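You operate a simulated robot arm through the tools that you are given. There is no shell and no other tool.

You run a simulated two-armed robot. Do the job below in one go: nothing can be reset, and whatever is moved stays where it is left.

Task
Dust the black notebook and wrap it in the clear jacket with red flaps.
Fine: use the grey buffing pad and put it back. What is to be rubbed or washed off counts as gone when no trace of it is left.
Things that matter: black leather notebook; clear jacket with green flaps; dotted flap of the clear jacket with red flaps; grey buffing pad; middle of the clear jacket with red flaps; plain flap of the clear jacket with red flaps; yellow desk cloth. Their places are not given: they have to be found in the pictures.

Only the result counts: the job must be done as asked and must still hold three seconds after the hand-in. Knocking over, shifting, dropping, spilling or breaking anything else fails it.

Robot
Two 7-joint arms with two-finger parallel grippers on one trunk that stands fixed in place. Base frame: the origin is at the foot of the trunk, x ahead of it, y to its left, z up; the work surface is at about z = 0.76. Readings come in m, rad, newtons and seconds.
The left shoulder is at [0.08, 0.131, 0.947], the right one opposite. With the tool pointing down near the work surface each hand reaches from about 0.4 to 0.86 m from the base axis, measured 20 degrees to its own side. Payload 1.57 kg a hand.
The tool frame of a hand sits at the grasp point between the pads (the TCP): z along the fingers, y along the line on which they close. The tips reach 0.03 m beyond it. Largest opening 0.11 m; finger width 0.024, thickness 0.012; the body of the gripper, 0.048 by 0.112 m, starts 0.078 m behind the TCP.
Orientation is that of the tool frame in the base frame, as a unit quaternion [w, x, y, z]. With the fingers straight down and closing along the base's y, the tool's x points along the base's -x, its y along +y and its z along -z.

Tools
- The arms move only by the tool step_arm. It takes "left_targets", "right_targets" or both (then of equal length, played together; a hand with none holds still); each is a list that holds one entry, the list of rows, each a list of 7 numbers: the turn, a rotation vector about the tool's x, y, z in rad, then the shift along the tool's x, y, z in m, then the closure in counts, from 0 (fully open) to 255 (shut). In form: [[[ax, ay, az, x, y, z, grip], ...]]. A call has 1 to 20 rows; each row shifts and turns the commanded pose from where the row before left it, along the tool's axes as they then stand. A row lasts 0.2 s, in which the tool goes at most 0.05 m and 0.15 rad; a call with a longer step from one row to the next is refused whole, and so is a gripper value outside its range. Where a pose cannot be reached the arm comes as near as it can. A force on the tool above 40 N (or 10 N above the force at the start of the call, whichever is more), or a blocked arm, ends the call early, and 0.2 s more pass. Each finger travels about 0.108 m/s and halts on what it meets, pressing with about 31 N; the grip force reading is that of the motor and also rises with nothing between the fingers. The clock runs only during rows and for 0.2 s after the last one: add rows that do not move to give the fingers time. It gives the time, the measured TCP pose, the force on the tool (base axes), the opening and the grip force at its end, in the units of the frame above (readings bear some noise), with the torque about the TCP (base axes, N m) and any sound that the robot's microphone picked up, and new pictures: "show" is both (left out), scene, wrist or none (wrist: the cameras of the hands that moved).
- Cameras (640 x 400 px; columns grow to the right, rows downward): "scene" is now at [-0.0583, 0.0015, 1.4194]; the picture's right is [-0.12, -0.99, 0.00], its down [-0.61, 0.07, -0.79] and it looks along [0.78, -0.09, -0.62] (base axes); focal length 325 px, centre (320, 200). "left" rides on the left gripper at [0.07, -0.016, -0.141] in its tool frame; the picture's right is [0.23, 0.97, 0.00], its down [-0.86, 0.20, -0.48] and it looks along [-0.47, 0.11, 0.88] (tool axes); focal length 222 px, centre (320, 200). "right" rides on the right gripper at [0.07, 0.016, -0.141] in its tool frame; the picture's right is [-0.23, 0.97, 0.00], its down [-0.86, -0.20, -0.48] and it looks along [-0.47, -0.11, 0.88] (tool axes); focal length 222 px, centre (320, 200).
- turn_head(pan, tilt): turns the head with the scene camera to pan (to the left, within 1.902 rad either way) and tilt (down, from -0.506 to 1.204), counted from straight ahead of the robot. It gives what a move gives, and a new picture of the scene camera.
- point_at(camera, pixels): for up to 12 pixels [column, row] of the newest picture of that camera ("zoom" is the newest enlarged one), the place [x, y, z] in the base frame of the surface seen there, good to about 0.002 m, but the place of the scene camera against the robot may be out by one fixed shift of up to 0.018 m in any direction. No time passes.
- close_up(camera, box): a new picture of the part [left, top, right, bottom] of that camera's present view, enlarged. No time passes.
- close_job(): hands the job in; it is judged then, once.

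Open the grippers and draw the arms clear of the work before you hand the job in, unless the task says otherwise.

The tools are called after ">>>" as a command line: name --argument value ..., lists and objects as JSON in quotes. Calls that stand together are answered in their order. step_arm: Moves the arms, as the interface text tells. Its arguments: {"type":"object","properties":{"left_targets":{"type":"array"},"right_targets":{"type":"array"},"show":{"type":"string","enum":["both","scene","wrist","none"]}},"required":[]} The other tools are called the same way: turn_head (pan, tilt) turns the head that bears the scene camera; point_at (camera, pixels) gives the place of the surface under pixels of a picture; close_up (camera, box) takes an enlarged picture of a part of a camera's view; close_job () hands the job in.

At the start:

```text
time: 0.0
left_ee_pos: [0.5619, 0.0865, 1.0128]
left_ee_rot: [0.0, 0.0, 1.0, 0.0]
left_force: [-0.1, -0.3, 0.2]
left_torque: [-0.03, -0.03, 0.01]
left_width: 0.11
left_finger_force: 0.0
right_ee_pos: [0.6074, -0.4094, 1.0252]
right_ee_rot: [-0.001, 0.0, 1.0, 0.0]
right_force: [0.1, 0.7, 0.3]
right_torque: [-0.01, -0.03, 0.0]
right_width: 0.11
right_finger_force: 0.1
head pan, tilt (commanded): [-0.12, 0.665]
```

scene: 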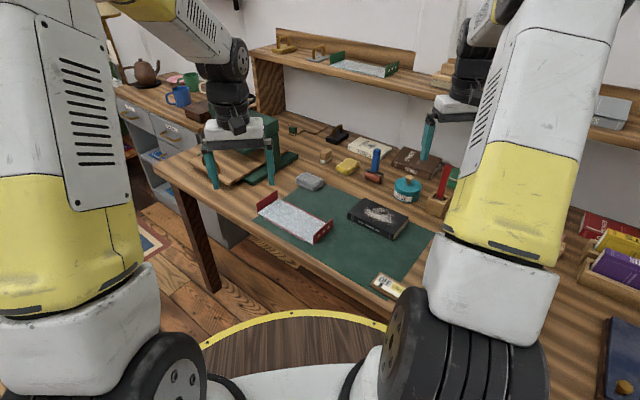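
right: 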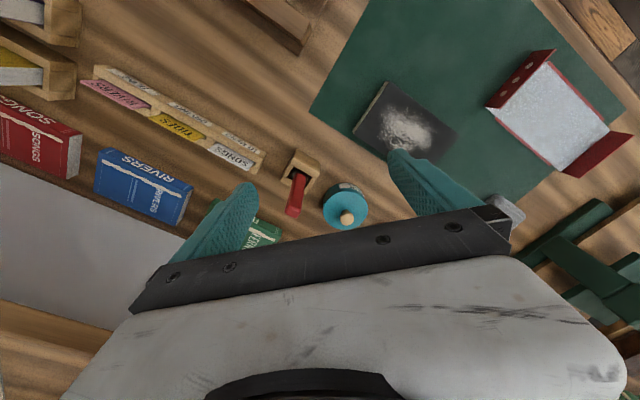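
left: 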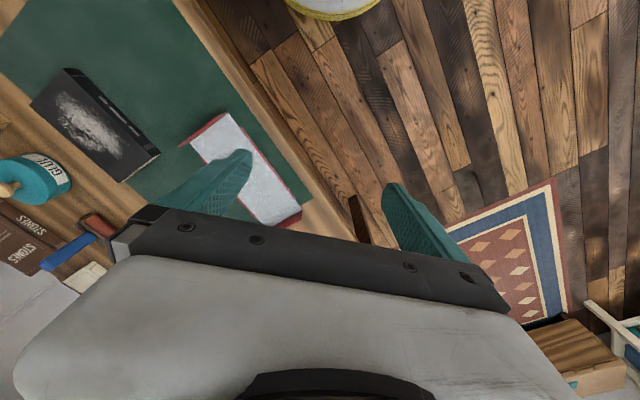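

The scene picture shows the black notebook with dust at about (378,218), the red-flapped jacket at (293,218), a grey pad near (310,181) and a yellow cloth near (346,166). I take enlarged views to see the details.

>>> close_up --camera "scene" --box '[230, 130, 450, 300]'

>>> point_at --camera "scene" --pixels '[[350, 214], [363, 199], [408, 217], [391, 238], [258, 207], [271, 194], [330, 222], [316, 243], [310, 181], [346, 166], [300, 230], [380, 215]]'

>>> close_up --camera "right" --box '[340, 20, 640, 230]'

```text
2.35 times, centred on (340, 215) of scene
```

zoom: 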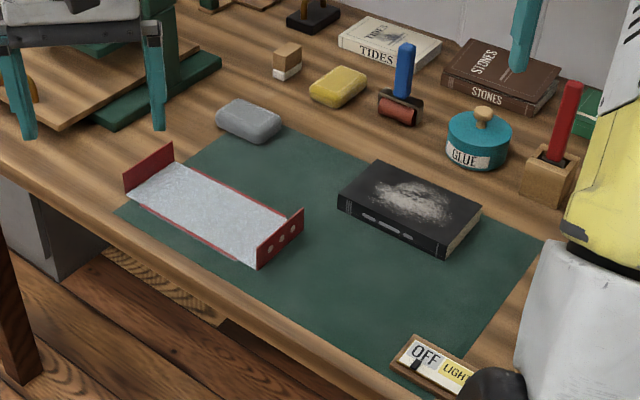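

```text
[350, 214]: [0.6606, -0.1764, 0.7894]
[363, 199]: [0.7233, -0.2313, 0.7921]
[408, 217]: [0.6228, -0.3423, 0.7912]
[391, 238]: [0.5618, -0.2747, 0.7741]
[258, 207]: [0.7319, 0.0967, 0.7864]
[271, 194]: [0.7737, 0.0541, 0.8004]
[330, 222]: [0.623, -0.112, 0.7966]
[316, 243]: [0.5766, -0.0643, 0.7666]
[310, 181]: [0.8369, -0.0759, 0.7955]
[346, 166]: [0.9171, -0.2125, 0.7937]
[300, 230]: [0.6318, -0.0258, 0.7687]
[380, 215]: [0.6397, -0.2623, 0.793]
```

```text
1.90 times, centred on (490, 125) of right
```

zoom: 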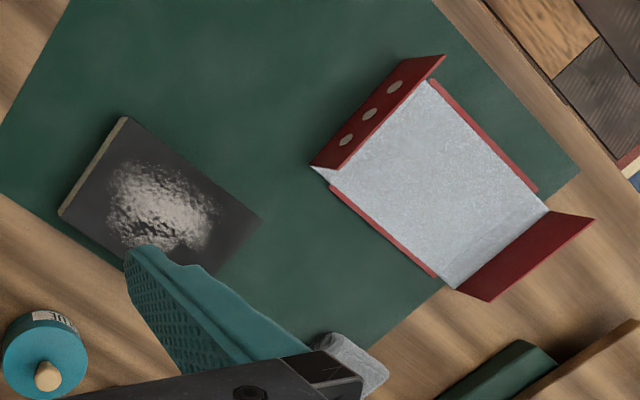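

I measure the same things through the right wrist camera's zoom (not subject to the head shift) to calibrate the scene camera.

>>> point_at --camera "zoom" --pixels '[[128, 122], [64, 210], [258, 220], [165, 200], [314, 162], [440, 58], [330, 178], [428, 84], [490, 298], [590, 219], [545, 208], [458, 286]]'

>>> point_at --camera "right" --pixels '[[505, 208], [517, 212], [388, 85], [356, 133], [458, 133], [437, 152], [550, 110], [347, 217], [300, 165], [502, 108], [531, 86], [593, 150]]'

>>> point_at --camera "left" --pixels '[[70, 70], [32, 103], [158, 153], [122, 180], [90, 125], [185, 145], [225, 115], [298, 212], [240, 150], [40, 180], [100, 220], [150, 155]]'

```text
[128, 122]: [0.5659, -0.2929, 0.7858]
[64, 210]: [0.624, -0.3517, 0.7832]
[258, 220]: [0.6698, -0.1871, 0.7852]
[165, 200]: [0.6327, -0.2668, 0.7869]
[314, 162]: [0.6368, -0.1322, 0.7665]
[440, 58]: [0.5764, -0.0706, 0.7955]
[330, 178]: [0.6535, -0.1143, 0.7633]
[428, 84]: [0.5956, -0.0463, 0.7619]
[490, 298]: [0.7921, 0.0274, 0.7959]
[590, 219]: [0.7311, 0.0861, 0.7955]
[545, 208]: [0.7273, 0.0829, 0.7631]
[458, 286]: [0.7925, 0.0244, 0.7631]
```

```text
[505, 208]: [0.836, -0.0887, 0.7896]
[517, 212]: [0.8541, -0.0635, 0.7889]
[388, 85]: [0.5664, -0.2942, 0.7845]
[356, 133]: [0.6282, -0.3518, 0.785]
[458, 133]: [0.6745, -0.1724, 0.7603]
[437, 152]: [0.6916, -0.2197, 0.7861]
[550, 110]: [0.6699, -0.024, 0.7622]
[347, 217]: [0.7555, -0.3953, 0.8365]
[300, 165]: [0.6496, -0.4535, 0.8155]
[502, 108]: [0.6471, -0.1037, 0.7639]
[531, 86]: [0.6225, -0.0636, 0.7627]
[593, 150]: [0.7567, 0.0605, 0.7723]
```

```text
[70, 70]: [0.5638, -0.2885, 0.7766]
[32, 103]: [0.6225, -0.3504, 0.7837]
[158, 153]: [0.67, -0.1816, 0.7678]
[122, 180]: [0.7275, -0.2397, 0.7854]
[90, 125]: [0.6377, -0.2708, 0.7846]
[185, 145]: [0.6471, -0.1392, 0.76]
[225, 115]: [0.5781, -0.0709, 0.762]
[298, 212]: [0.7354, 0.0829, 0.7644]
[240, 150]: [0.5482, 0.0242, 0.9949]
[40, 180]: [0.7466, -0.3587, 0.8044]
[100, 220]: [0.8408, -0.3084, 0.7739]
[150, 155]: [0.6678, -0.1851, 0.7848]
```

The notebook top is at z≈0.786 with its long side near 46° in the base; the jacket is about the same heading. I look closer at the jacket's flaps and the pad.

>>> close_up --camera "scene" --box '[250, 180, 340, 250]'

>>> close_up --camera "right" --box '[470, 40, 640, 230]'

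>>> close_up --camera "scene" --box '[280, 140, 380, 205]'

>>> close_up --camera "scene" --box '[330, 190, 420, 250]'

```text
5.71 times, centred on (295, 215) of scene
```

zoom: 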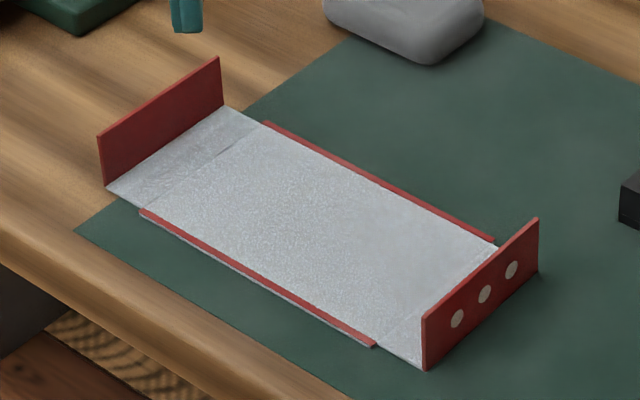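

```text
2.11 times, centred on (555, 135) of right
```

zoom: 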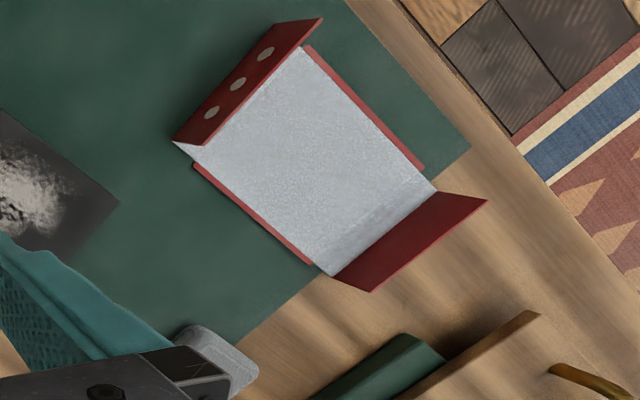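

```text
6.15 times, centred on (330, 172) of scene
```

zoom: 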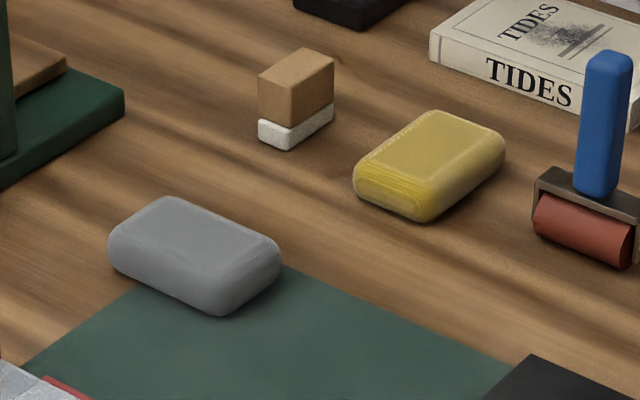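

```text
6.67 times, centred on (375, 220) of scene
```

zoom: 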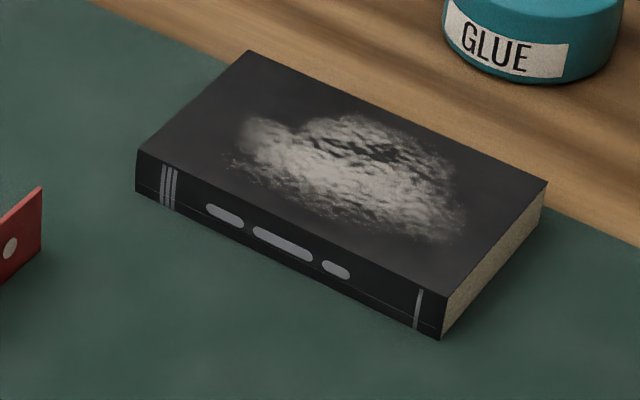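

The jacket has clear end tabs hinged at the middle with the red flaps standing at their ends. I get the grey pad's pose from a fresh zoom of the scene camera.

>>> close_up --camera "scene" --box '[290, 165, 330, 195]'

>>> turn_head --pan -0.12 --tilt 0.75

```text
13.33 times, centred on (310, 180) of scene
```

zoom: 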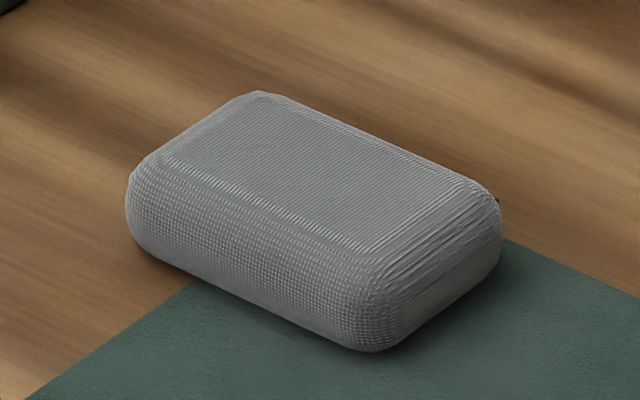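

```text
time: 0.7
left_ee_pos: [0.5629, 0.0875, 1.0115]
left_ee_rot: [0.0, 0.0, 1.0, -0.001]
left_force: [-0.2, 0.2, 0.1]
left_torque: [0.02, -0.03, -0.05]
left_width: 0.1099
left_finger_force: 0.2
right_ee_pos: [0.6062, -0.4084, 1.0239]
right_ee_rot: [-0.001, 0.0, 1.0, 0.0]
right_force: [0.6, -0.2, -0.1]
right_torque: [0.02, 0.0, 0.02]
right_width: 0.1102
right_finger_force: 0.0
head pan, tilt (commanded): [-0.12, 0.75]
```

scene: 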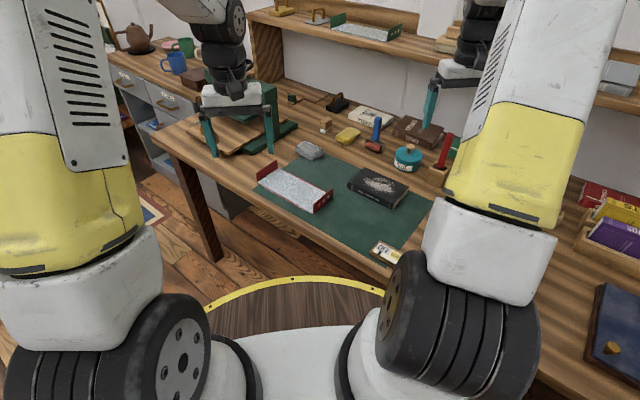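

The view is clear; I move the right hand over the pad to view it from its wrist camera, while the left hand draws back up and to the left.

>>> step_arm --left_targets '[[[0, 0, 0, 0.014, 0.024, -0.011, 0], [0, 0, 0, 0.014, 0.024, -0.011, 0], [0, 0, 0, 0.014, 0.024, -0.011, 0], [0, 0, 0, 0.014, 0.024, -0.011, 0], [0, 0, 0, 0.014, 0.024, -0.011, 0], [0, 0, 0, 0.014, 0.024, -0.011, 0], [0, 0, 0, 0.014, 0.024, -0.011, 0], [0, 0, 0, 0.014, 0.024, -0.011, 0]]]' --right_targets '[[[0, 0, 0, -0.019, 0.0385, 0, 0], [0, 0, 0, -0.019, 0.0385, 0, 0], [0, 0, 0, -0.019, 0.0385, 0, 0], [0, 0, 0, -0.019, 0.0385, 0, 0], [0, 0, 0, -0.019, 0.0385, 0, 0], [0, 0, 0, -0.019, 0.0385, 0, 0], [0, 0, 0, -0.019, 0.0385, 0, 0], [0, 0, 0, -0.019, 0.0385, 0, 0]]]' --show "both"

```text
time: 2.5
left_ee_pos: [0.4522, 0.28, 1.0993]
left_ee_rot: [0.0, 0.001, 1.0, 0.0]
left_force: [0.3, -1.1, -0.4]
left_torque: [0.02, 0.03, 0.01]
left_width: 0.11
left_finger_force: 0.1
right_ee_pos: [0.7591, -0.1018, 1.0267]
right_ee_rot: [0.0, 0.0, 1.0, 0.0]
right_force: [0.9, -1.0, 0.4]
right_torque: [0.1, 0.01, 0.0]
right_width: 0.11
right_finger_force: 0.0
head pan, tilt (commanded): [-0.12, 0.75]
```

scene: 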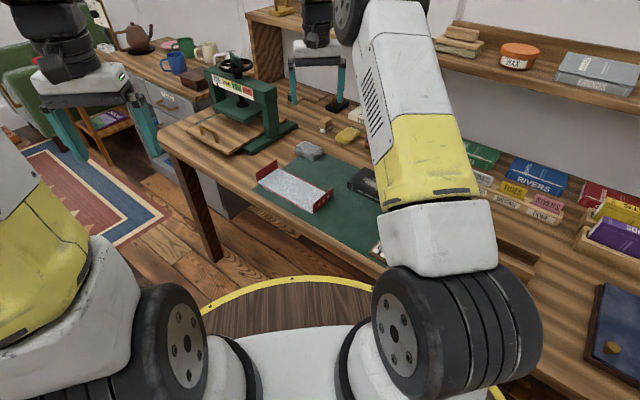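
right: 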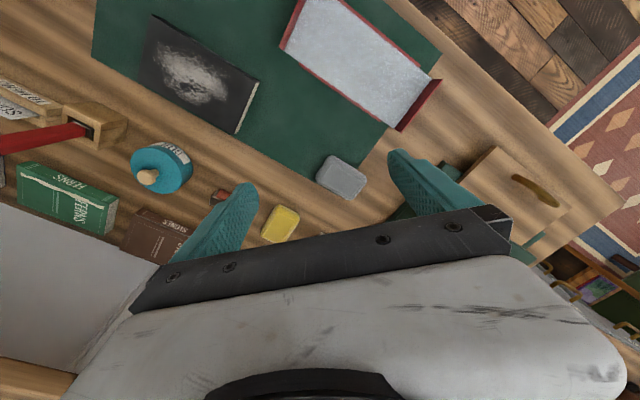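
left: 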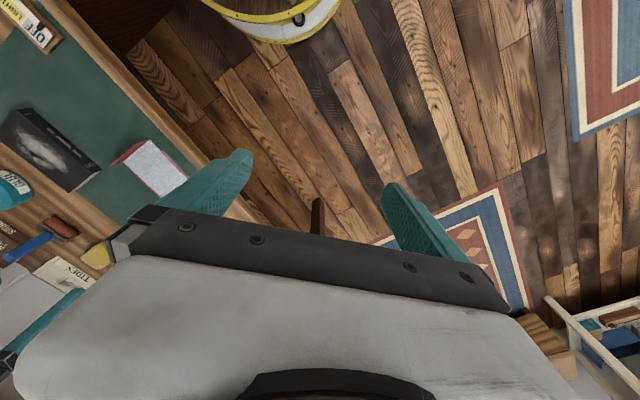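

The pad now shows at (341,178) in the right wrist picture; I zoom on it to measure its corners.

>>> close_up --camera "right" --box '[300, 145, 380, 210]'

>>> point_at --camera "right" --pixels '[[341, 176], [330, 160], [364, 178], [320, 178], [352, 196], [152, 16], [258, 83], [236, 133], [140, 80], [290, 50], [397, 128], [437, 83]]'

```text
6.15 times, centred on (340, 178) of right
```

zoom: 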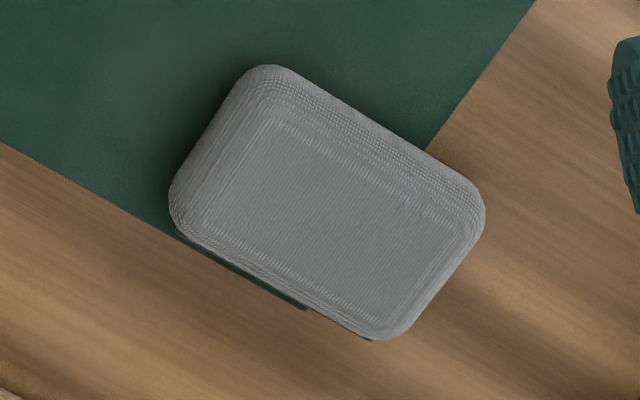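

```text
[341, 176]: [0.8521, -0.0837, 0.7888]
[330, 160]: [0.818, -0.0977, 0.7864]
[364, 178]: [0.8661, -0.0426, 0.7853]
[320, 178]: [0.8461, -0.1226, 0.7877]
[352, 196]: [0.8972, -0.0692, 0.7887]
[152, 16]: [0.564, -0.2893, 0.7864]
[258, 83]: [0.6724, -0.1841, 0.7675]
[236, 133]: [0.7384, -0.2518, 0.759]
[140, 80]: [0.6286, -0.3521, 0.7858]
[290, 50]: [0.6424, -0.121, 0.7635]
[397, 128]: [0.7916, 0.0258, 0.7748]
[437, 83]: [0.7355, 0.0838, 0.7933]
```

I measure the pad's top corners in this zoom plus the bench height beside it.

>>> point_at --camera "zoom" --pixels '[[270, 115], [205, 220], [380, 310], [440, 225], [262, 68], [170, 190], [390, 338], [482, 205], [320, 200], [500, 250], [100, 150], [100, 250]]'

```text
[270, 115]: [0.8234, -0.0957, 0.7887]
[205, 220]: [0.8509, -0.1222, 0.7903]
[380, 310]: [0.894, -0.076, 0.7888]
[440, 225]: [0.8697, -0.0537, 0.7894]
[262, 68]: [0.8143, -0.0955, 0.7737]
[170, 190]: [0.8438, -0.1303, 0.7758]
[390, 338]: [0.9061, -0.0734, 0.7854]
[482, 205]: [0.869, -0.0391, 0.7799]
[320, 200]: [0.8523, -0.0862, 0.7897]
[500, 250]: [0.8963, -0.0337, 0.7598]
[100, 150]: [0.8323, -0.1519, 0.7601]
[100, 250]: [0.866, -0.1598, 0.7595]
```

The pad is about 0.08×0.05×0.03 m, centred near (0.859,-0.086), long axis at 45°. Before approaching I check where the green press stands.

>>> point_at --camera "scene" --pixels '[[278, 95], [210, 78], [237, 65], [296, 125], [270, 140], [345, 105], [326, 127], [347, 135], [232, 150], [262, 160], [374, 118]]'

>>> close_up --camera "scene" --box '[150, 40, 390, 190]'

```text
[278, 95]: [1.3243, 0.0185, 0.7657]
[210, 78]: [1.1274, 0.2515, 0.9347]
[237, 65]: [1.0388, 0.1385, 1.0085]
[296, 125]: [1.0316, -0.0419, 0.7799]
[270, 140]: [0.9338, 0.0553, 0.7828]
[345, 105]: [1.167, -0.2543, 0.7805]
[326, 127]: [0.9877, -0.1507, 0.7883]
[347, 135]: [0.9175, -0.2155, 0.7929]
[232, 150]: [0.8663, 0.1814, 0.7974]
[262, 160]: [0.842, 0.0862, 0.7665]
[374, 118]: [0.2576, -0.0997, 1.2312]
```

```text
2.67 times, centred on (270, 115) of scene
```

zoom: 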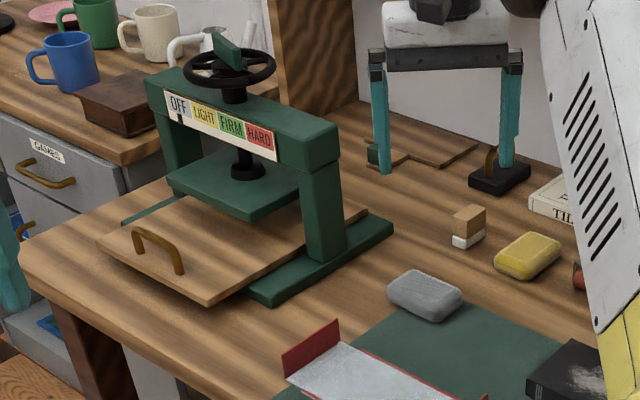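

The press stands clear of the pad (nearest foot about (0.93,0.055)). I turn the right hand 45° so it closes across the pad's short side, tilt it 0.3 rad outward for reach, and hover above the pad.

>>> step_arm --right_targets '[[[0, 0, -0.1309, 0, 0, 0, 0], [0, 0, -0.1309, 0, 0, 0, 0], [0, 0, -0.1309, 0, 0, 0, 0], [0, 0, -0.1309, 0, 0, 0, 0], [0, 0, -0.1309, 0, 0, 0, 0], [0, 0, -0.1309, 0, 0, 0, 0], [0, -0.1, 0, 0, 0, 0, 0], [0, -0.1, 0, 0, 0, 0, 0], [0, -0.1, 0, 0, 0, 0, 0], [0, 0, 0, -0.0088, -0.0148, 0.036, 0], [0, 0, 0, -0.0088, -0.0148, 0.036, 0], [0, 0, 0, -0.0088, -0.0148, 0.036, 0], [0, 0, 0, -0.0088, -0.0148, 0.036, 0], [0, 0, 0, 0, 0, 0, 0]]]' --show "both"

```text
time: 5.5
left_ee_pos: [0.4515, 0.279, 1.1]
left_ee_rot: [0.001, 0.0, 1.0, 0.0]
left_force: [-0.1, -0.6, 0.6]
left_torque: [-0.01, -0.01, 0.03]
left_width: 0.1101
left_finger_force: 0.0
right_ee_pos: [0.8537, -0.0891, 0.8994]
right_ee_rot: [0.139, -0.378, 0.913, 0.058]
right_force: [0.7, -0.7, -0.2]
right_torque: [-0.01, -0.03, 0.04]
right_width: 0.1101
right_finger_force: 0.1
head pan, tilt (commanded): [-0.12, 0.75]
```

scene: 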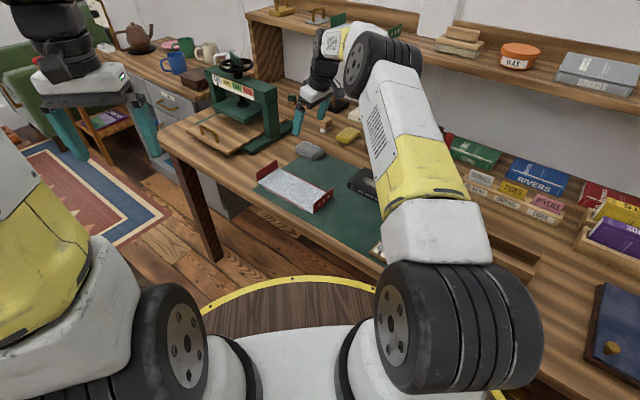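
right: 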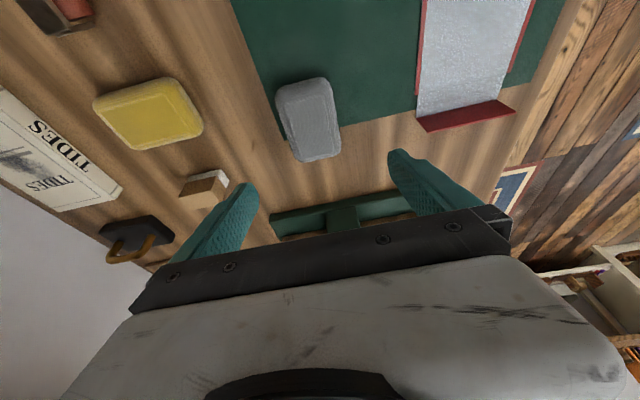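

The hand reached the hover pose; the pad shows at (308,118). I re-measure it from here.

>>> close_up --camera "right" --box '[255, 60, 365, 180]'

>>> point_at --camera "right" --pixels '[[285, 92], [322, 84], [334, 147], [300, 155], [308, 118], [277, 100], [335, 100], [290, 150], [345, 150], [260, 110], [380, 120], [310, 165]]'

```text
3.33 times, centred on (310, 120) of right
```

zoom: 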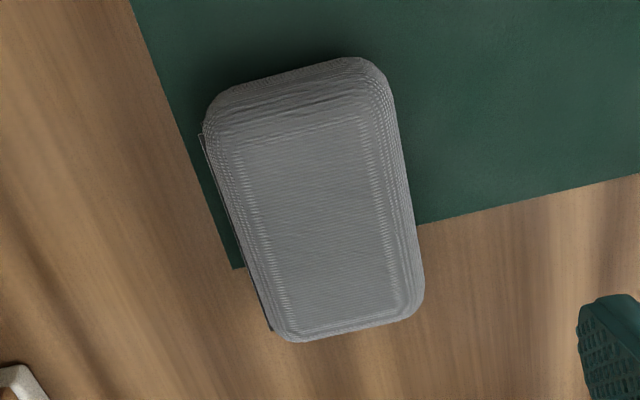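

```text
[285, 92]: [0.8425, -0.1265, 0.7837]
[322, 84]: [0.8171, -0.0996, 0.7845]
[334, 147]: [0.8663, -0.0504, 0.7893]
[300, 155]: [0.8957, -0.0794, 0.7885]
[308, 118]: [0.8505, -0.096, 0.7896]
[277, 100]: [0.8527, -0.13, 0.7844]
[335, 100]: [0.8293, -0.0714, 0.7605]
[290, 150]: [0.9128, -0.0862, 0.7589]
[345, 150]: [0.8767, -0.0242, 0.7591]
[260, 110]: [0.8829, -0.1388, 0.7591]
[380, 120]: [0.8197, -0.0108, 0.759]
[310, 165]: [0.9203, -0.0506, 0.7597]
```

I take pad outline points from the zoom for an exact centre and heading.

>>> point_at --camera "zoom" --pixels '[[222, 150], [268, 305], [372, 120], [408, 280], [300, 90], [345, 330], [213, 150], [388, 110], [418, 250], [318, 210], [330, 64], [350, 322]]'

```text
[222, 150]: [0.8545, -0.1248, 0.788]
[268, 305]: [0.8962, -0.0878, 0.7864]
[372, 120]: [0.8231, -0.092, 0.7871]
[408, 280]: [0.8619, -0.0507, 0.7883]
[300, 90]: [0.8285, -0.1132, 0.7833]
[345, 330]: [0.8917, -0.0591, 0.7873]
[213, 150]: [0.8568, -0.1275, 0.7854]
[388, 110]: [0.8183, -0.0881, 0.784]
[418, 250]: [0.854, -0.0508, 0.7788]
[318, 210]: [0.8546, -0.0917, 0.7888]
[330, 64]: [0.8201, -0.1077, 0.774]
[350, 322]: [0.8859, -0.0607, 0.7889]
```

The pad's centre is (0.859,-0.0856), heading 45°, width ≈0.056. I lower straight to TCP z≈0.798 with the fingers open.

>>> step_arm --right_targets '[[[0, 0, 0, 0.01, -0.0004, 0.0323, 0], [0, 0, 0, 0.01, -0.0004, 0.0323, 0], [0, 0, 0, 0.01, -0.0004, 0.0323, 0], [0, 0, 0, 0, 0, 0, 0]]]' --show "wrist"

```text
time: 6.5
left_ee_pos: [0.4517, 0.2799, 1.1009]
left_ee_rot: [0.001, 0.0, 1.0, 0.0]
left_force: [1.2, 0.1, -1.0]
left_torque: [0.0, -0.03, 0.03]
left_width: 0.1097
left_finger_force: 0.0
right_ee_pos: [0.8548, -0.0885, 0.7983]
right_ee_rot: [0.138, -0.378, 0.913, 0.058]
right_force: [-0.3, 0.1, -0.1]
right_torque: [-0.04, -0.01, -0.03]
right_width: 0.1101
right_finger_force: 0.0
head pan, tilt (commanded): [-0.12, 0.75]
```

right: 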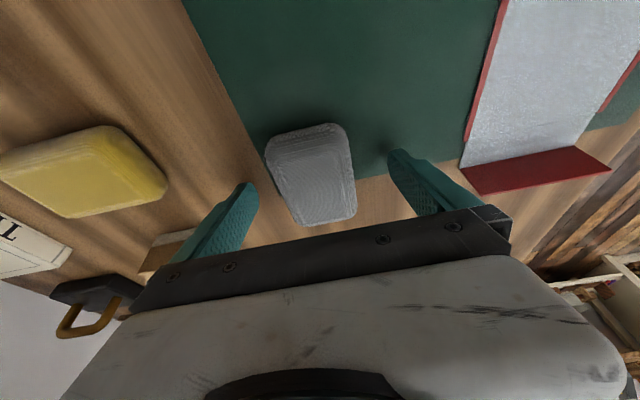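

The pad lies centred between the fingers at (312,175). I close the gripper on it.

>>> step_arm --right_targets '[[[0, 0, 0, 0, 0, 0, 255], [0, 0, 0, 0, 0, 0, 255], [0, 0, 0, 0, 0, 0, 255], [0, 0, 0, 0, 0, 0, 255], [0, 0, 0, 0, 0, 0, 255]]]' --show "wrist"

```text
time: 7.7
left_ee_pos: [0.4523, 0.2809, 1.0994]
left_ee_rot: [0.0, 0.0, 1.0, 0.0]
left_force: [-0.3, 0.0, -0.4]
left_torque: [-0.02, 0.01, -0.01]
left_width: 0.11
left_finger_force: 0.1
right_ee_pos: [0.8535, -0.0888, 0.7985]
right_ee_rot: [0.138, -0.378, 0.914, 0.057]
right_force: [1.1, -1.4, -0.5]
right_torque: [0.01, -0.05, -0.02]
right_width: 0.0587
right_finger_force: 30.4
head pan, tilt (commanded): [-0.12, 0.75]
```

right: 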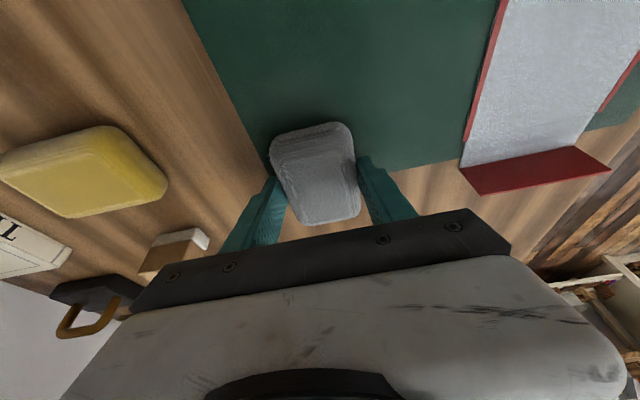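

The pad is held (opening 0.0587, 30 N). I lift it straight up 0.1 m and then carry it over the notebook's centre at a hover height.

>>> step_arm --right_targets '[[[0, 0, 0, -0.0099, 0, -0.0318, 255], [0, 0, 0, -0.0099, 0, -0.0318, 255], [0, 0, 0, -0.0099, 0, -0.0318, 255], [0, 0, 0, 0.0396, 0.0029, -0.0065, 255], [0, 0, 0, 0.0396, 0.0029, -0.0065, 255], [0, 0, 0, 0.0396, 0.0029, -0.0065, 255], [0, 0, 0, 0.0396, 0.0029, -0.0065, 255], [0, 0, 0, 0.0396, 0.0029, -0.0065, 255], [0, 0, 0, 0.0396, 0.0029, -0.0065, 255], [0, 0, 0, 0.0396, 0.0029, -0.0065, 255], [0, 0, 0, 0, 0, 0, 255]]]' --show "both"

```text
time: 10.1
left_ee_pos: [0.4516, 0.2803, 1.1]
left_ee_rot: [0.0, 0.0, 1.0, -0.001]
left_force: [0.4, 0.1, -0.3]
left_torque: [0.0, 0.01, -0.01]
left_width: 0.1099
left_finger_force: 0.1
right_ee_pos: [0.6441, -0.2728, 0.856]
right_ee_rot: [0.139, -0.379, 0.913, 0.057]
right_force: [-0.5, 0.5, -0.7]
right_torque: [-0.01, 0.01, 0.04]
right_width: 0.0587
right_finger_force: 31.1
head pan, tilt (commanded): [-0.12, 0.75]
```

scene: 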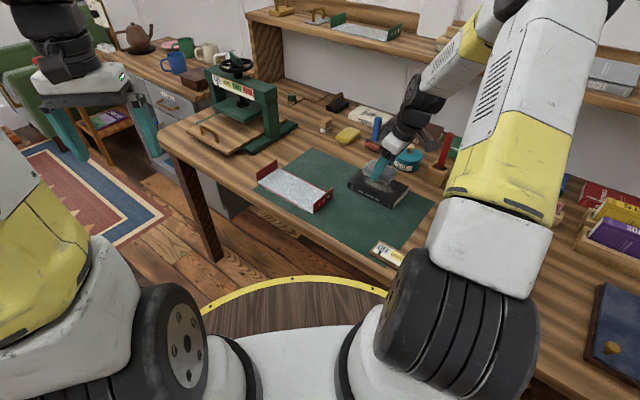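
right: 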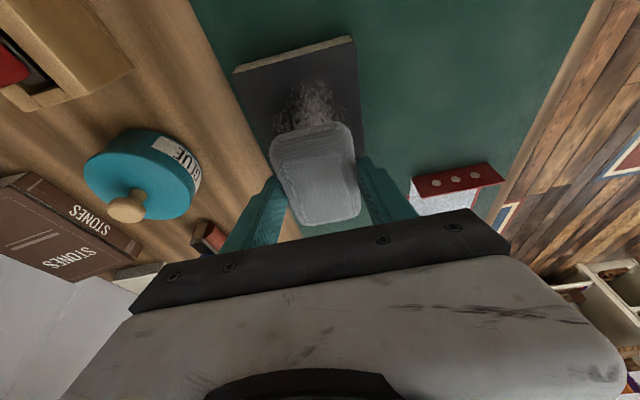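

The pad hovers over the notebook at z≈0.856; contact is expected near 0.825. I lower to about 0.825 and read the force.

>>> step_arm --right_targets '[[[0, 0, 0, 0.008, 0, 0.0258, 255], [0, 0, 0, 0.0006, 0, 0.0019, 255], [0, 0, 0, 0.0006, 0, 0.0019, 255], [0, 0, 0, 0, 0, 0, 255]]]' --show "wrist"

```text
time: 11.1
left_ee_pos: [0.4513, 0.2796, 1.1005]
left_ee_rot: [0.0, 0.0, 1.0, 0.0]
left_force: [0.2, -0.5, -0.2]
left_torque: [-0.02, 0.04, 0.01]
left_width: 0.11
left_finger_force: 0.1
right_ee_pos: [0.6446, -0.2707, 0.8256]
right_ee_rot: [0.138, -0.378, 0.914, 0.057]
right_force: [-0.3, -0.3, -0.3]
right_torque: [-0.04, 0.01, -0.03]
right_width: 0.0586
right_finger_force: 31.2
head pan, tilt (commanded): [-0.12, 0.75]
```

right: 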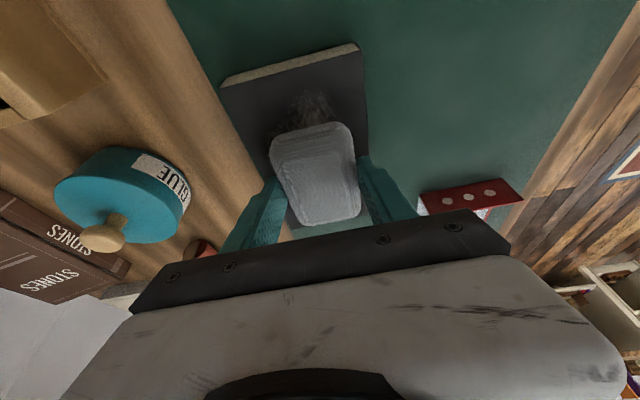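

No contact force yet at z=0.8256. I lower 3 mm more in small steps.

>>> step_arm --right_targets '[[[0, 0, 0, 0.0006, 0, 0.0019, 255], [0, 0, 0, 0.0003, 0, 0.00095, 255], [0, 0, 0, 0, 0, 0, 255]]]' --show "wrist"

```text
time: 11.9
left_ee_pos: [0.4497, 0.2797, 1.1002]
left_ee_rot: [0.0, 0.0, 1.0, 0.0]
left_force: [0.0, 0.5, 0.2]
left_torque: [-0.02, 0.01, 0.01]
left_width: 0.1101
left_finger_force: 0.0
right_ee_pos: [0.6422, -0.2725, 0.8237]
right_ee_rot: [0.138, -0.379, 0.913, 0.057]
right_force: [-4.3, 0.0, 14.6]
right_torque: [0.07, 0.09, 0.06]
right_width: 0.0587
right_finger_force: 31.1
head pan, tilt (commanded): [-0.12, 0.75]
```

right: 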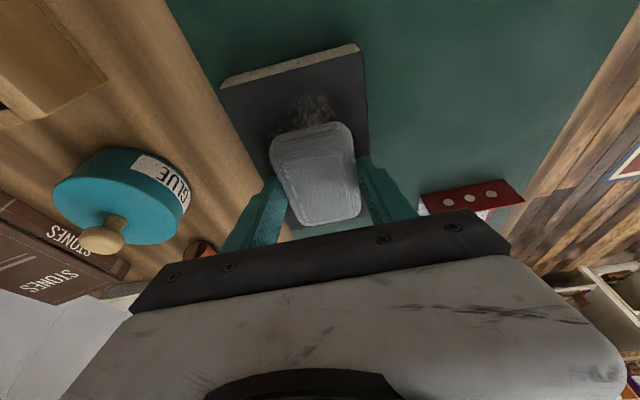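

Contact at about 14.6 N. I make a first set of strokes along the notebook's long axis and see how the dust and the notebook respond.

>>> step_arm --right_targets '[[[0, 0, 0, -0.0172, 0, 0.0053, 255], [0, 0, 0, -0.0172, 0, 0.0053, 255], [0, 0, 0, 0.0172, 0, -0.0053, 255], [0, 0, 0, 0.0172, 0, -0.0053, 255], [0, 0, 0, 0.0172, 0, -0.0053, 255], [0, 0, 0, 0.0172, 0, -0.0053, 255], [0, 0, 0, -0.0172, 0, 0.0053, 255], [0, 0, 0, -0.0172, 0, 0.0053, 255]]]' --show "both"

```text
time: 13.7
left_ee_pos: [0.4503, 0.279, 1.1007]
left_ee_rot: [0.0, 0.0, 1.0, 0.0]
left_force: [-0.2, -0.3, -0.6]
left_torque: [0.0, 0.0, 0.0]
left_width: 0.1102
left_finger_force: 0.0
right_ee_pos: [0.6438, -0.2733, 0.8229]
right_ee_rot: [0.138, -0.377, 0.914, 0.056]
right_force: [-7.4, -10.2, 23.9]
right_torque: [-0.24, 0.16, 0.04]
right_width: 0.0586
right_finger_force: 30.7
head pan, tilt (commanded): [-0.12, 0.75]
```

scene: 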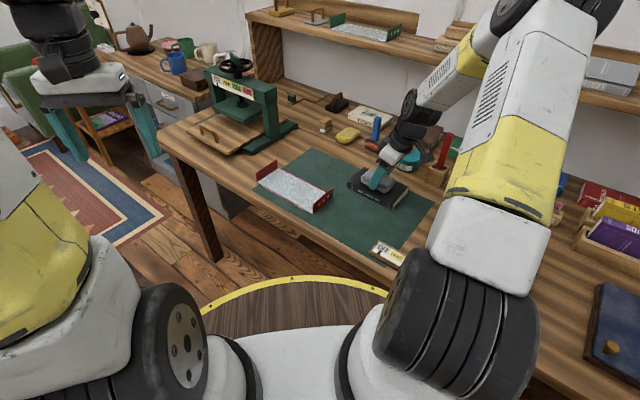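
right: 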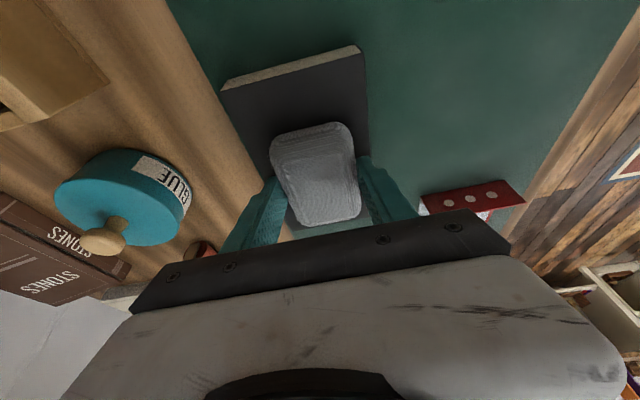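

The visible dust in front of the pad is gone and the notebook stayed put; force is 24 N, so I ease 1 mm and rub two more lanes to either side.

>>> step_arm --right_targets '[[[0, 0, 0, -0.0003, 0.012, -0.001, 255], [0, 0, 0, -0.0172, 0, 0.0053, 255], [0, 0, 0, -0.0172, 0, 0.0053, 255], [0, 0, 0, 0.0172, 0, -0.0053, 255], [0, 0, 0, 0.0172, 0, -0.0053, 255], [0, 0, 0, 0.0172, 0, -0.0053, 255], [0, 0, 0, 0.0172, 0, -0.0053, 255], [0, 0, 0, 0, -0.0125, 0, 255], [0, 0, 0, 0, -0.0125, 0, 255], [0, 0, 0, -0.0172, 0, 0.0053, 255], [0, 0, 0, -0.0172, 0, 0.0053, 255], [0, 0, 0, -0.0172, 0, 0.0053, 255], [0, 0, 0, -0.0172, 0, 0.0053, 255], [0, 0, 0, 0.0172, 0, -0.0053, 255], [0, 0, 0, 0.0172, 0, -0.0053, 255]]]' --show "wrist"

```text
time: 16.9
left_ee_pos: [0.4523, 0.2805, 1.101]
left_ee_rot: [0.0, 0.0, 1.0, 0.0]
left_force: [1.0, 0.7, -0.8]
left_torque: [0.01, -0.01, 0.0]
left_width: 0.1102
left_finger_force: 0.0
right_ee_pos: [0.6525, -0.2801, 0.825]
right_ee_rot: [0.138, -0.378, 0.914, 0.057]
right_force: [1.0, 0.4, 0.1]
right_torque: [0.0, 0.0, -0.01]
right_width: 0.0583
right_finger_force: 31.1
head pan, tilt (commanded): [-0.12, 0.75]
```

right: 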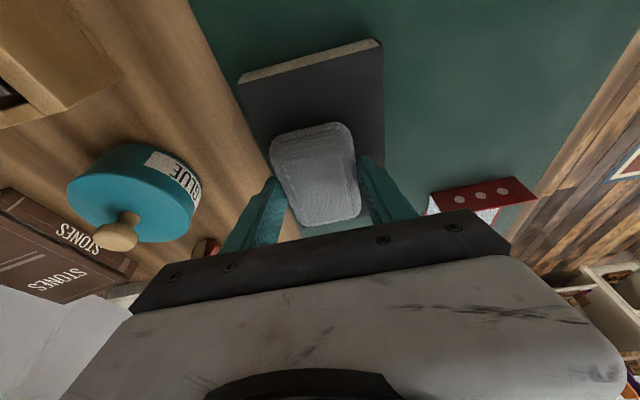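

The force is back to zero, so contact was light at the end. I lift and step aside to see the notebook's top from both cameras.

>>> step_arm --right_targets '[[[0, 0, 0, -0.0118, 0, -0.0382, 255], [0, 0, 0, -0.0118, 0, -0.0382, 255], [0, 0, 0, -0.0118, 0, -0.0382, 255], [0, 0, 0, -0.02, -0.035, 0.006, 255], [0, 0, 0, -0.02, -0.035, 0.006, 255], [0, 0, 0, -0.02, -0.035, 0.006, 255], [0, 0, 0, 0, 0, 0, 255]]]' --show "both"

```text
time: 18.5
left_ee_pos: [0.4515, 0.2811, 1.1004]
left_ee_rot: [0.0, 0.0, 1.0, 0.001]
left_force: [-0.2, 0.3, 0.4]
left_torque: [0.04, 0.01, 0.01]
left_width: 0.1097
left_finger_force: 0.0
right_ee_pos: [0.7707, -0.3107, 0.9462]
right_ee_rot: [0.139, -0.379, 0.913, 0.057]
right_force: [0.2, 0.5, 0.3]
right_torque: [0.0, 0.02, -0.01]
right_width: 0.0585
right_finger_force: 30.8
head pan, tilt (commanded): [-0.12, 0.75]
```

scene: 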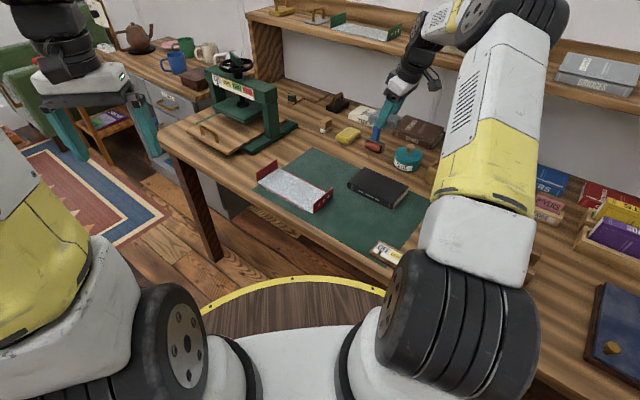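
right: 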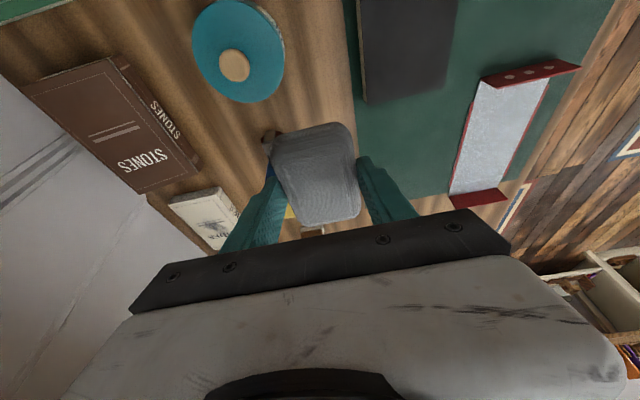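

The notebook's top looks clean in both pictures; I enlarge it to look for any remaining trace.

>>> close_up --camera "scene" --box '[340, 160, 415, 215]'

>>> close_up --camera "right" --box '[340, 0, 480, 110]'

>>> close_up --camera "left" --box '[0, 80, 120, 210]'

```text
7.27 times, centred on (378, 188) of scene
```

zoom: 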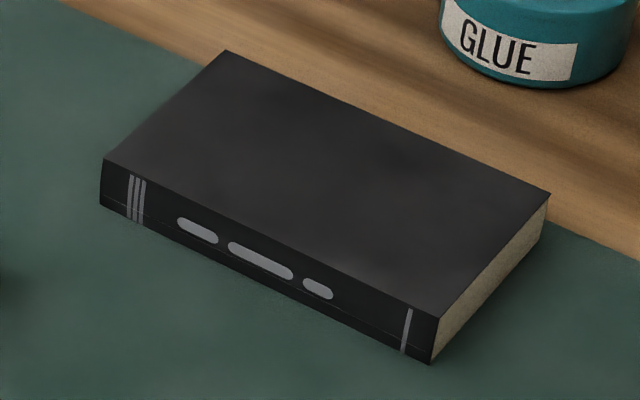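

```text
3.64 times, centred on (410, 55) of right
```

zoom: 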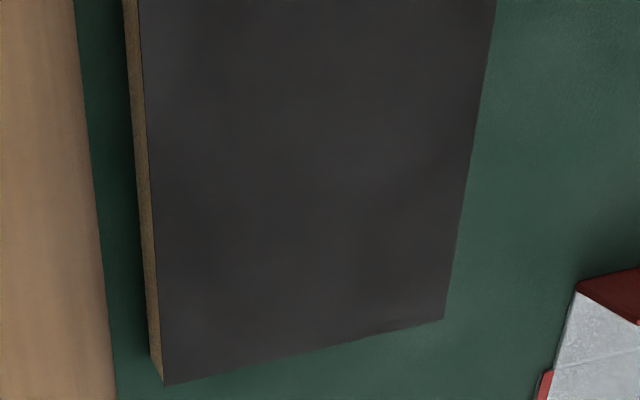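

```text
3.08 times, centred on (60, 145) of left
```

zoom: 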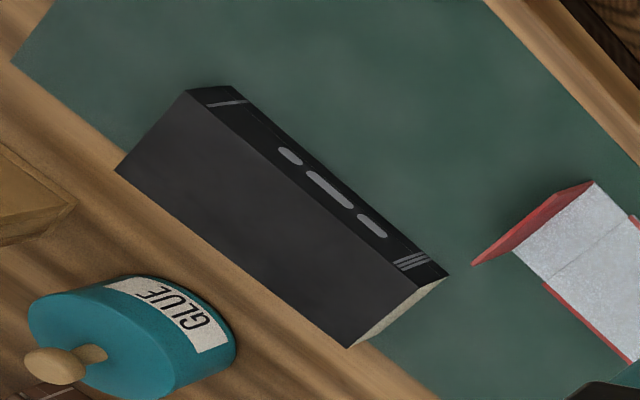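

The top looks clean, but I want certainty, so I will give it more passes with steady contact. First I re-measure the notebook's corners.

>>> point_at --camera "scene" --pixels '[[365, 168.5], [349.5, 182.5], [408, 187.5], [394, 203], [378, 186]]'

>>> point_at --camera "left" --pixels '[[36, 110], [24, 136], [66, 189], [84, 172], [55, 150], [104, 166], [125, 155]]'

```text
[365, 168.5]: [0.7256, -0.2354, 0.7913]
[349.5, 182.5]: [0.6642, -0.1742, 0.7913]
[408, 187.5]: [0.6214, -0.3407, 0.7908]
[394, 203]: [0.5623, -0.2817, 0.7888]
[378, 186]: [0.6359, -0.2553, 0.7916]
```

```text
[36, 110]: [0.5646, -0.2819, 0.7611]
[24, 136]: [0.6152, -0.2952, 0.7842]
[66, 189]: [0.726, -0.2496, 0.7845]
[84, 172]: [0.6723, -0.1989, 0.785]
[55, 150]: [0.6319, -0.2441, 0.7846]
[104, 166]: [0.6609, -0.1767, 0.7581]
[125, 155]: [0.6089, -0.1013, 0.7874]
```

The notebook has not moved (centre ≈(0.648,-0.267)). I go back down onto it for another round of rubbing.

>>> step_arm --right_targets '[[[0, 0, 0, 0.02, 0.035, -0.006, 255], [0, 0, 0, 0.02, 0.035, -0.006, 255], [0, 0, 0, 0.02, 0.035, -0.006, 255], [0, 0, 0, 0.0118, 0, 0.0382, 255], [0, 0, 0, 0.0118, 0, 0.0382, 255], [0, 0, 0, 0.0118, 0, 0.0382, 255], [0, 0, 0, 0.0003, 0, 0.00095, 255], [0, 0, 0, 0, 0, 0, 255]]]' --show "none"

```text
time: 20.3
left_ee_pos: [0.4513, 0.279, 1.1004]
left_ee_rot: [0.0, -0.001, 1.0, -0.001]
left_force: [0.2, 0.3, -0.6]
left_torque: [0.02, -0.04, 0.02]
left_width: 0.1101
left_finger_force: 0.1
right_ee_pos: [0.6542, -0.2842, 0.8231]
right_ee_rot: [0.138, -0.379, 0.913, 0.058]
right_force: [-1.0, -3.0, 13.9]
right_torque: [0.06, 0.27, 0.01]
right_width: 0.0586
right_finger_force: 30.8
head pan, tilt (commanded): [-0.12, 0.75]
```

Contact at 14 N again. I run full-length strokes over three lanes across the whole top.

>>> step_arm --right_targets '[[[0, 0, 0, -0.0191, 0, 0.0059, 255], [0, 0, 0, -0.0191, 0, 0.0059, 255], [0, 0, 0, 0.0191, 0, -0.0059, 255], [0, 0, 0, 0.0191, 0, -0.0059, 255], [0, 0, 0, 0.0191, 0, -0.0059, 255], [0, 0, 0, 0.0191, 0, -0.0059, 255], [0, 0, 0, 0, 0.017, 0, 255], [0, 0, 0, -0.0191, 0, 0.0059, 255], [0, 0, 0, -0.0191, 0, 0.0059, 255], [0, 0, 0, -0.0191, 0, 0.0059, 255], [0, 0, 0, -0.0191, 0, 0.0059, 255], [0, 0, 0, 0, 0.017, 0, 255], [0, 0, 0, 0.0191, 0, -0.0059, 255], [0, 0, 0, 0.0191, 0, -0.0059, 255], [0, 0, 0, 0.0191, 0, -0.0059, 255], [0, 0, 0, 0.0191, 0, -0.0059, 255], [0, 0, 0, -0.0191, 0, 0.0059, 255], [0, 0, 0, -0.0191, 0, 0.0059, 255]]]' --show "wrist"

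```text
time: 24.1
left_ee_pos: [0.4525, 0.279, 1.1006]
left_ee_rot: [0.0, 0.0, 1.0, -0.001]
left_force: [0.6, -0.3, 0.2]
left_torque: [0.0, 0.01, -0.01]
left_width: 0.1098
left_finger_force: 0.1
right_ee_pos: [0.6281, -0.2581, 0.8253]
right_ee_rot: [0.138, -0.377, 0.914, 0.057]
right_force: [-0.7, -1.5, 0.5]
right_torque: [0.02, -0.03, 0.0]
right_width: 0.0588
right_finger_force: 30.8
head pan, tilt (commanded): [-0.12, 0.75]
```

right: 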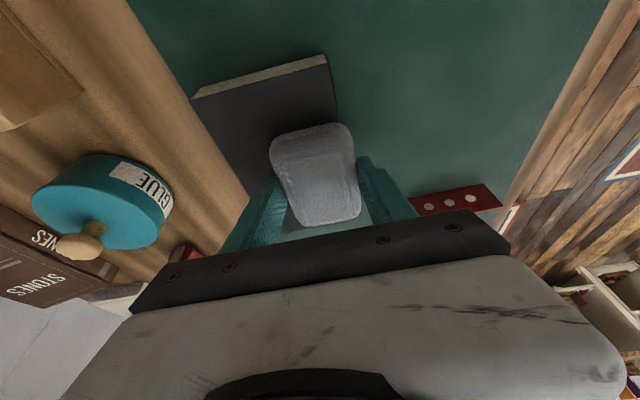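

The force faded to 0.5 N by the end of that call, so I press 2 mm deeper and rub the lanes back across.

>>> step_arm --right_targets '[[[0, 0, 0, 0.0006, 0, 0.0021, 255], [0, 0, 0, -0.0191, 0, 0.0059, 255], [0, 0, 0, -0.0191, 0, 0.0059, 255], [0, 0, 0, 0.0191, 0, -0.0059, 255], [0, 0, 0, 0.0191, 0, -0.0059, 255], [0, 0, 0, 0.0191, 0, -0.0059, 255], [0, 0, 0, 0.0191, 0, -0.0059, 255]]]' --show "none"

>>> step_arm --right_targets '[[[0, 0, 0, 0, -0.017, 0, 255], [0, 0, 0, -0.0191, 0, 0.0059, 255], [0, 0, 0, -0.0191, 0, 0.0059, 255], [0, 0, 0, -0.0191, 0, 0.0059, 255], [0, 0, 0, -0.0191, 0, 0.0059, 255]]]' --show "none"

```text
time: 25.7
left_ee_pos: [0.4509, 0.2806, 1.1003]
left_ee_rot: [0.0, 0.0, 1.0, 0.0]
left_force: [-1.3, 1.2, 0.0]
left_torque: [0.02, 0.01, -0.01]
left_width: 0.1101
left_finger_force: 0.1
right_ee_pos: [0.6023, -0.2844, 0.8223]
right_ee_rot: [0.139, -0.379, 0.913, 0.056]
right_force: [8.6, 8.7, 32.0]
right_torque: [0.38, -0.31, -0.01]
right_width: 0.0588
right_finger_force: 31.3
head pan, tilt (commanded): [-0.12, 0.75]
```

```text
time: 26.9
left_ee_pos: [0.4513, 0.2799, 1.1001]
left_ee_rot: [0.0, 0.0, 1.0, 0.0]
left_force: [0.7, 0.2, -0.3]
left_torque: [0.02, -0.02, 0.01]
left_width: 0.1101
left_finger_force: 0.1
right_ee_pos: [0.6693, -0.2406, 0.8193]
right_ee_rot: [0.139, -0.379, 0.913, 0.058]
right_force: [0.3, 0.6, -0.4]
right_torque: [0.02, -0.02, 0.01]
right_width: 0.0587
right_finger_force: 30.8
head pan, tilt (commanded): [-0.12, 0.75]
```

The readings are odd (z=0.819 with no force), so I look at the pictures before going on.

>>> step_arm --right_targets '[[[0, 0, 0, -0.0118, 0, -0.0382, 255], [0, 0, 0, -0.0118, 0, -0.0382, 255], [0, 0, 0, 0, 0, 0, 255]]]' --show "both"

```text
time: 27.7
left_ee_pos: [0.4511, 0.2794, 1.0997]
left_ee_rot: [0.0, 0.0, 1.0, 0.0]
left_force: [0.6, -0.3, -0.8]
left_torque: [0.01, -0.03, -0.02]
left_width: 0.1099
left_finger_force: 0.1
right_ee_pos: [0.6674, -0.2424, 0.9017]
right_ee_rot: [0.138, -0.378, 0.914, 0.057]
right_force: [-0.4, 0.3, 0.4]
right_torque: [-0.01, 0.0, -0.01]
right_width: 0.0587
right_finger_force: 31.1
head pan, tilt (commanded): [-0.12, 0.75]
```

scene: 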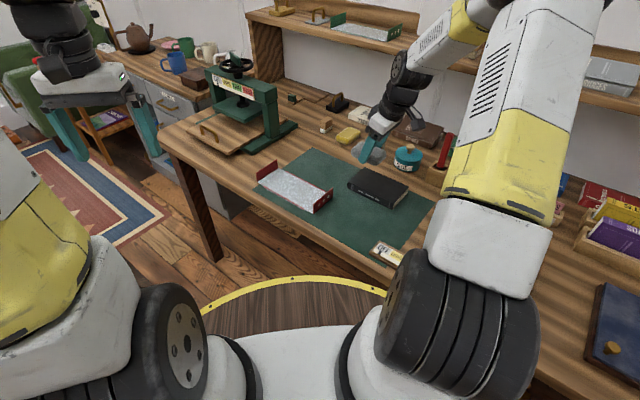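
right: 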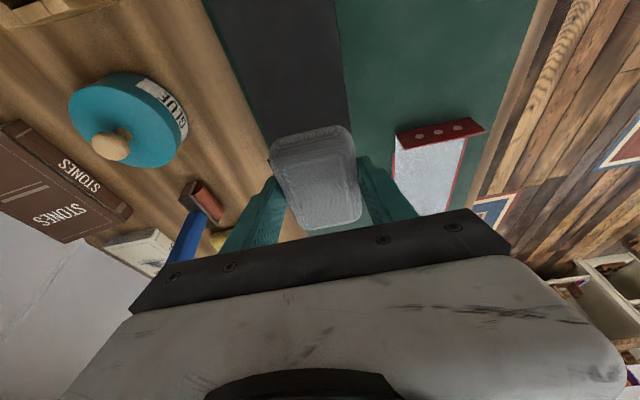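

The notebook is still in place and the pad still held. I zoom to check the notebook's surface and the pad.

>>> close_up --camera "scene" --box '[340, 160, 415, 215]'

>>> close_up --camera "right" --box '[190, 0, 370, 130]'

>>> close_up --camera "right" --box '[240, 110, 390, 240]'

>>> close_up --camera "scene" --box '[345, 95, 415, 170]'

```text
7.27 times, centred on (378, 188) of scene
```

zoom: 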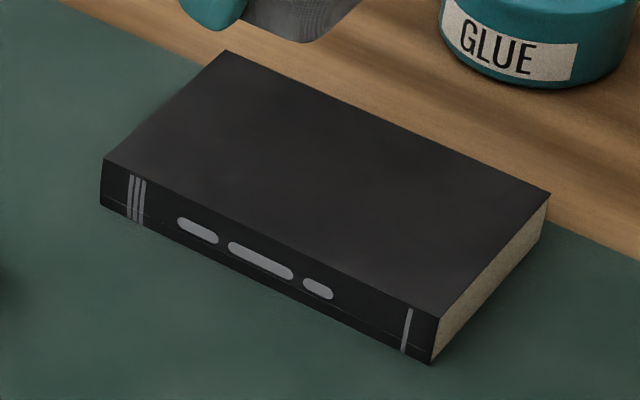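

```text
3.08 times, centred on (280, 65) of right
```

zoom: 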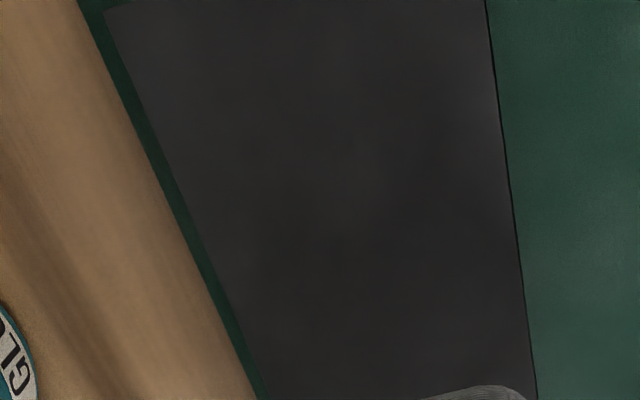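

```text
3.08 times, centred on (315, 175) of right
```

zoom: 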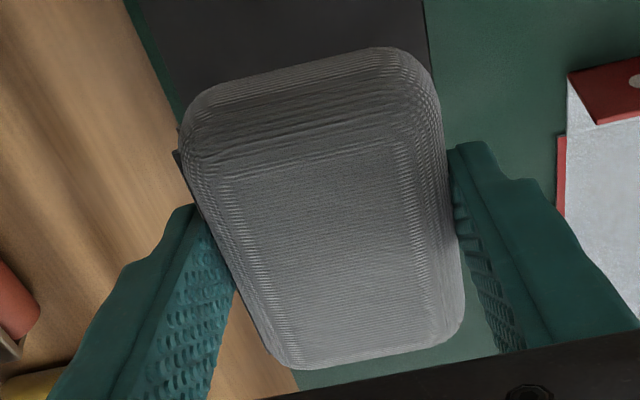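

```text
5.33 times, centred on (380, 132) of scene
```

zoom: 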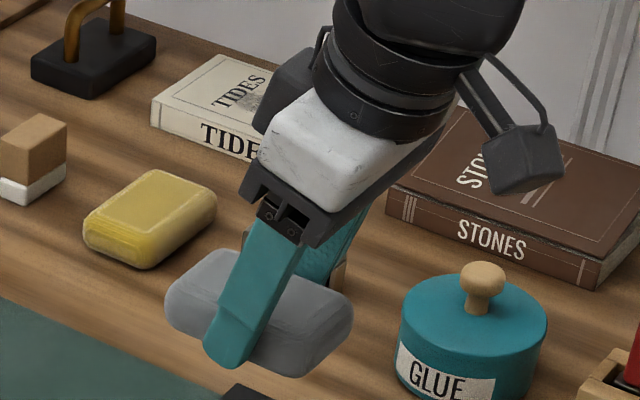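

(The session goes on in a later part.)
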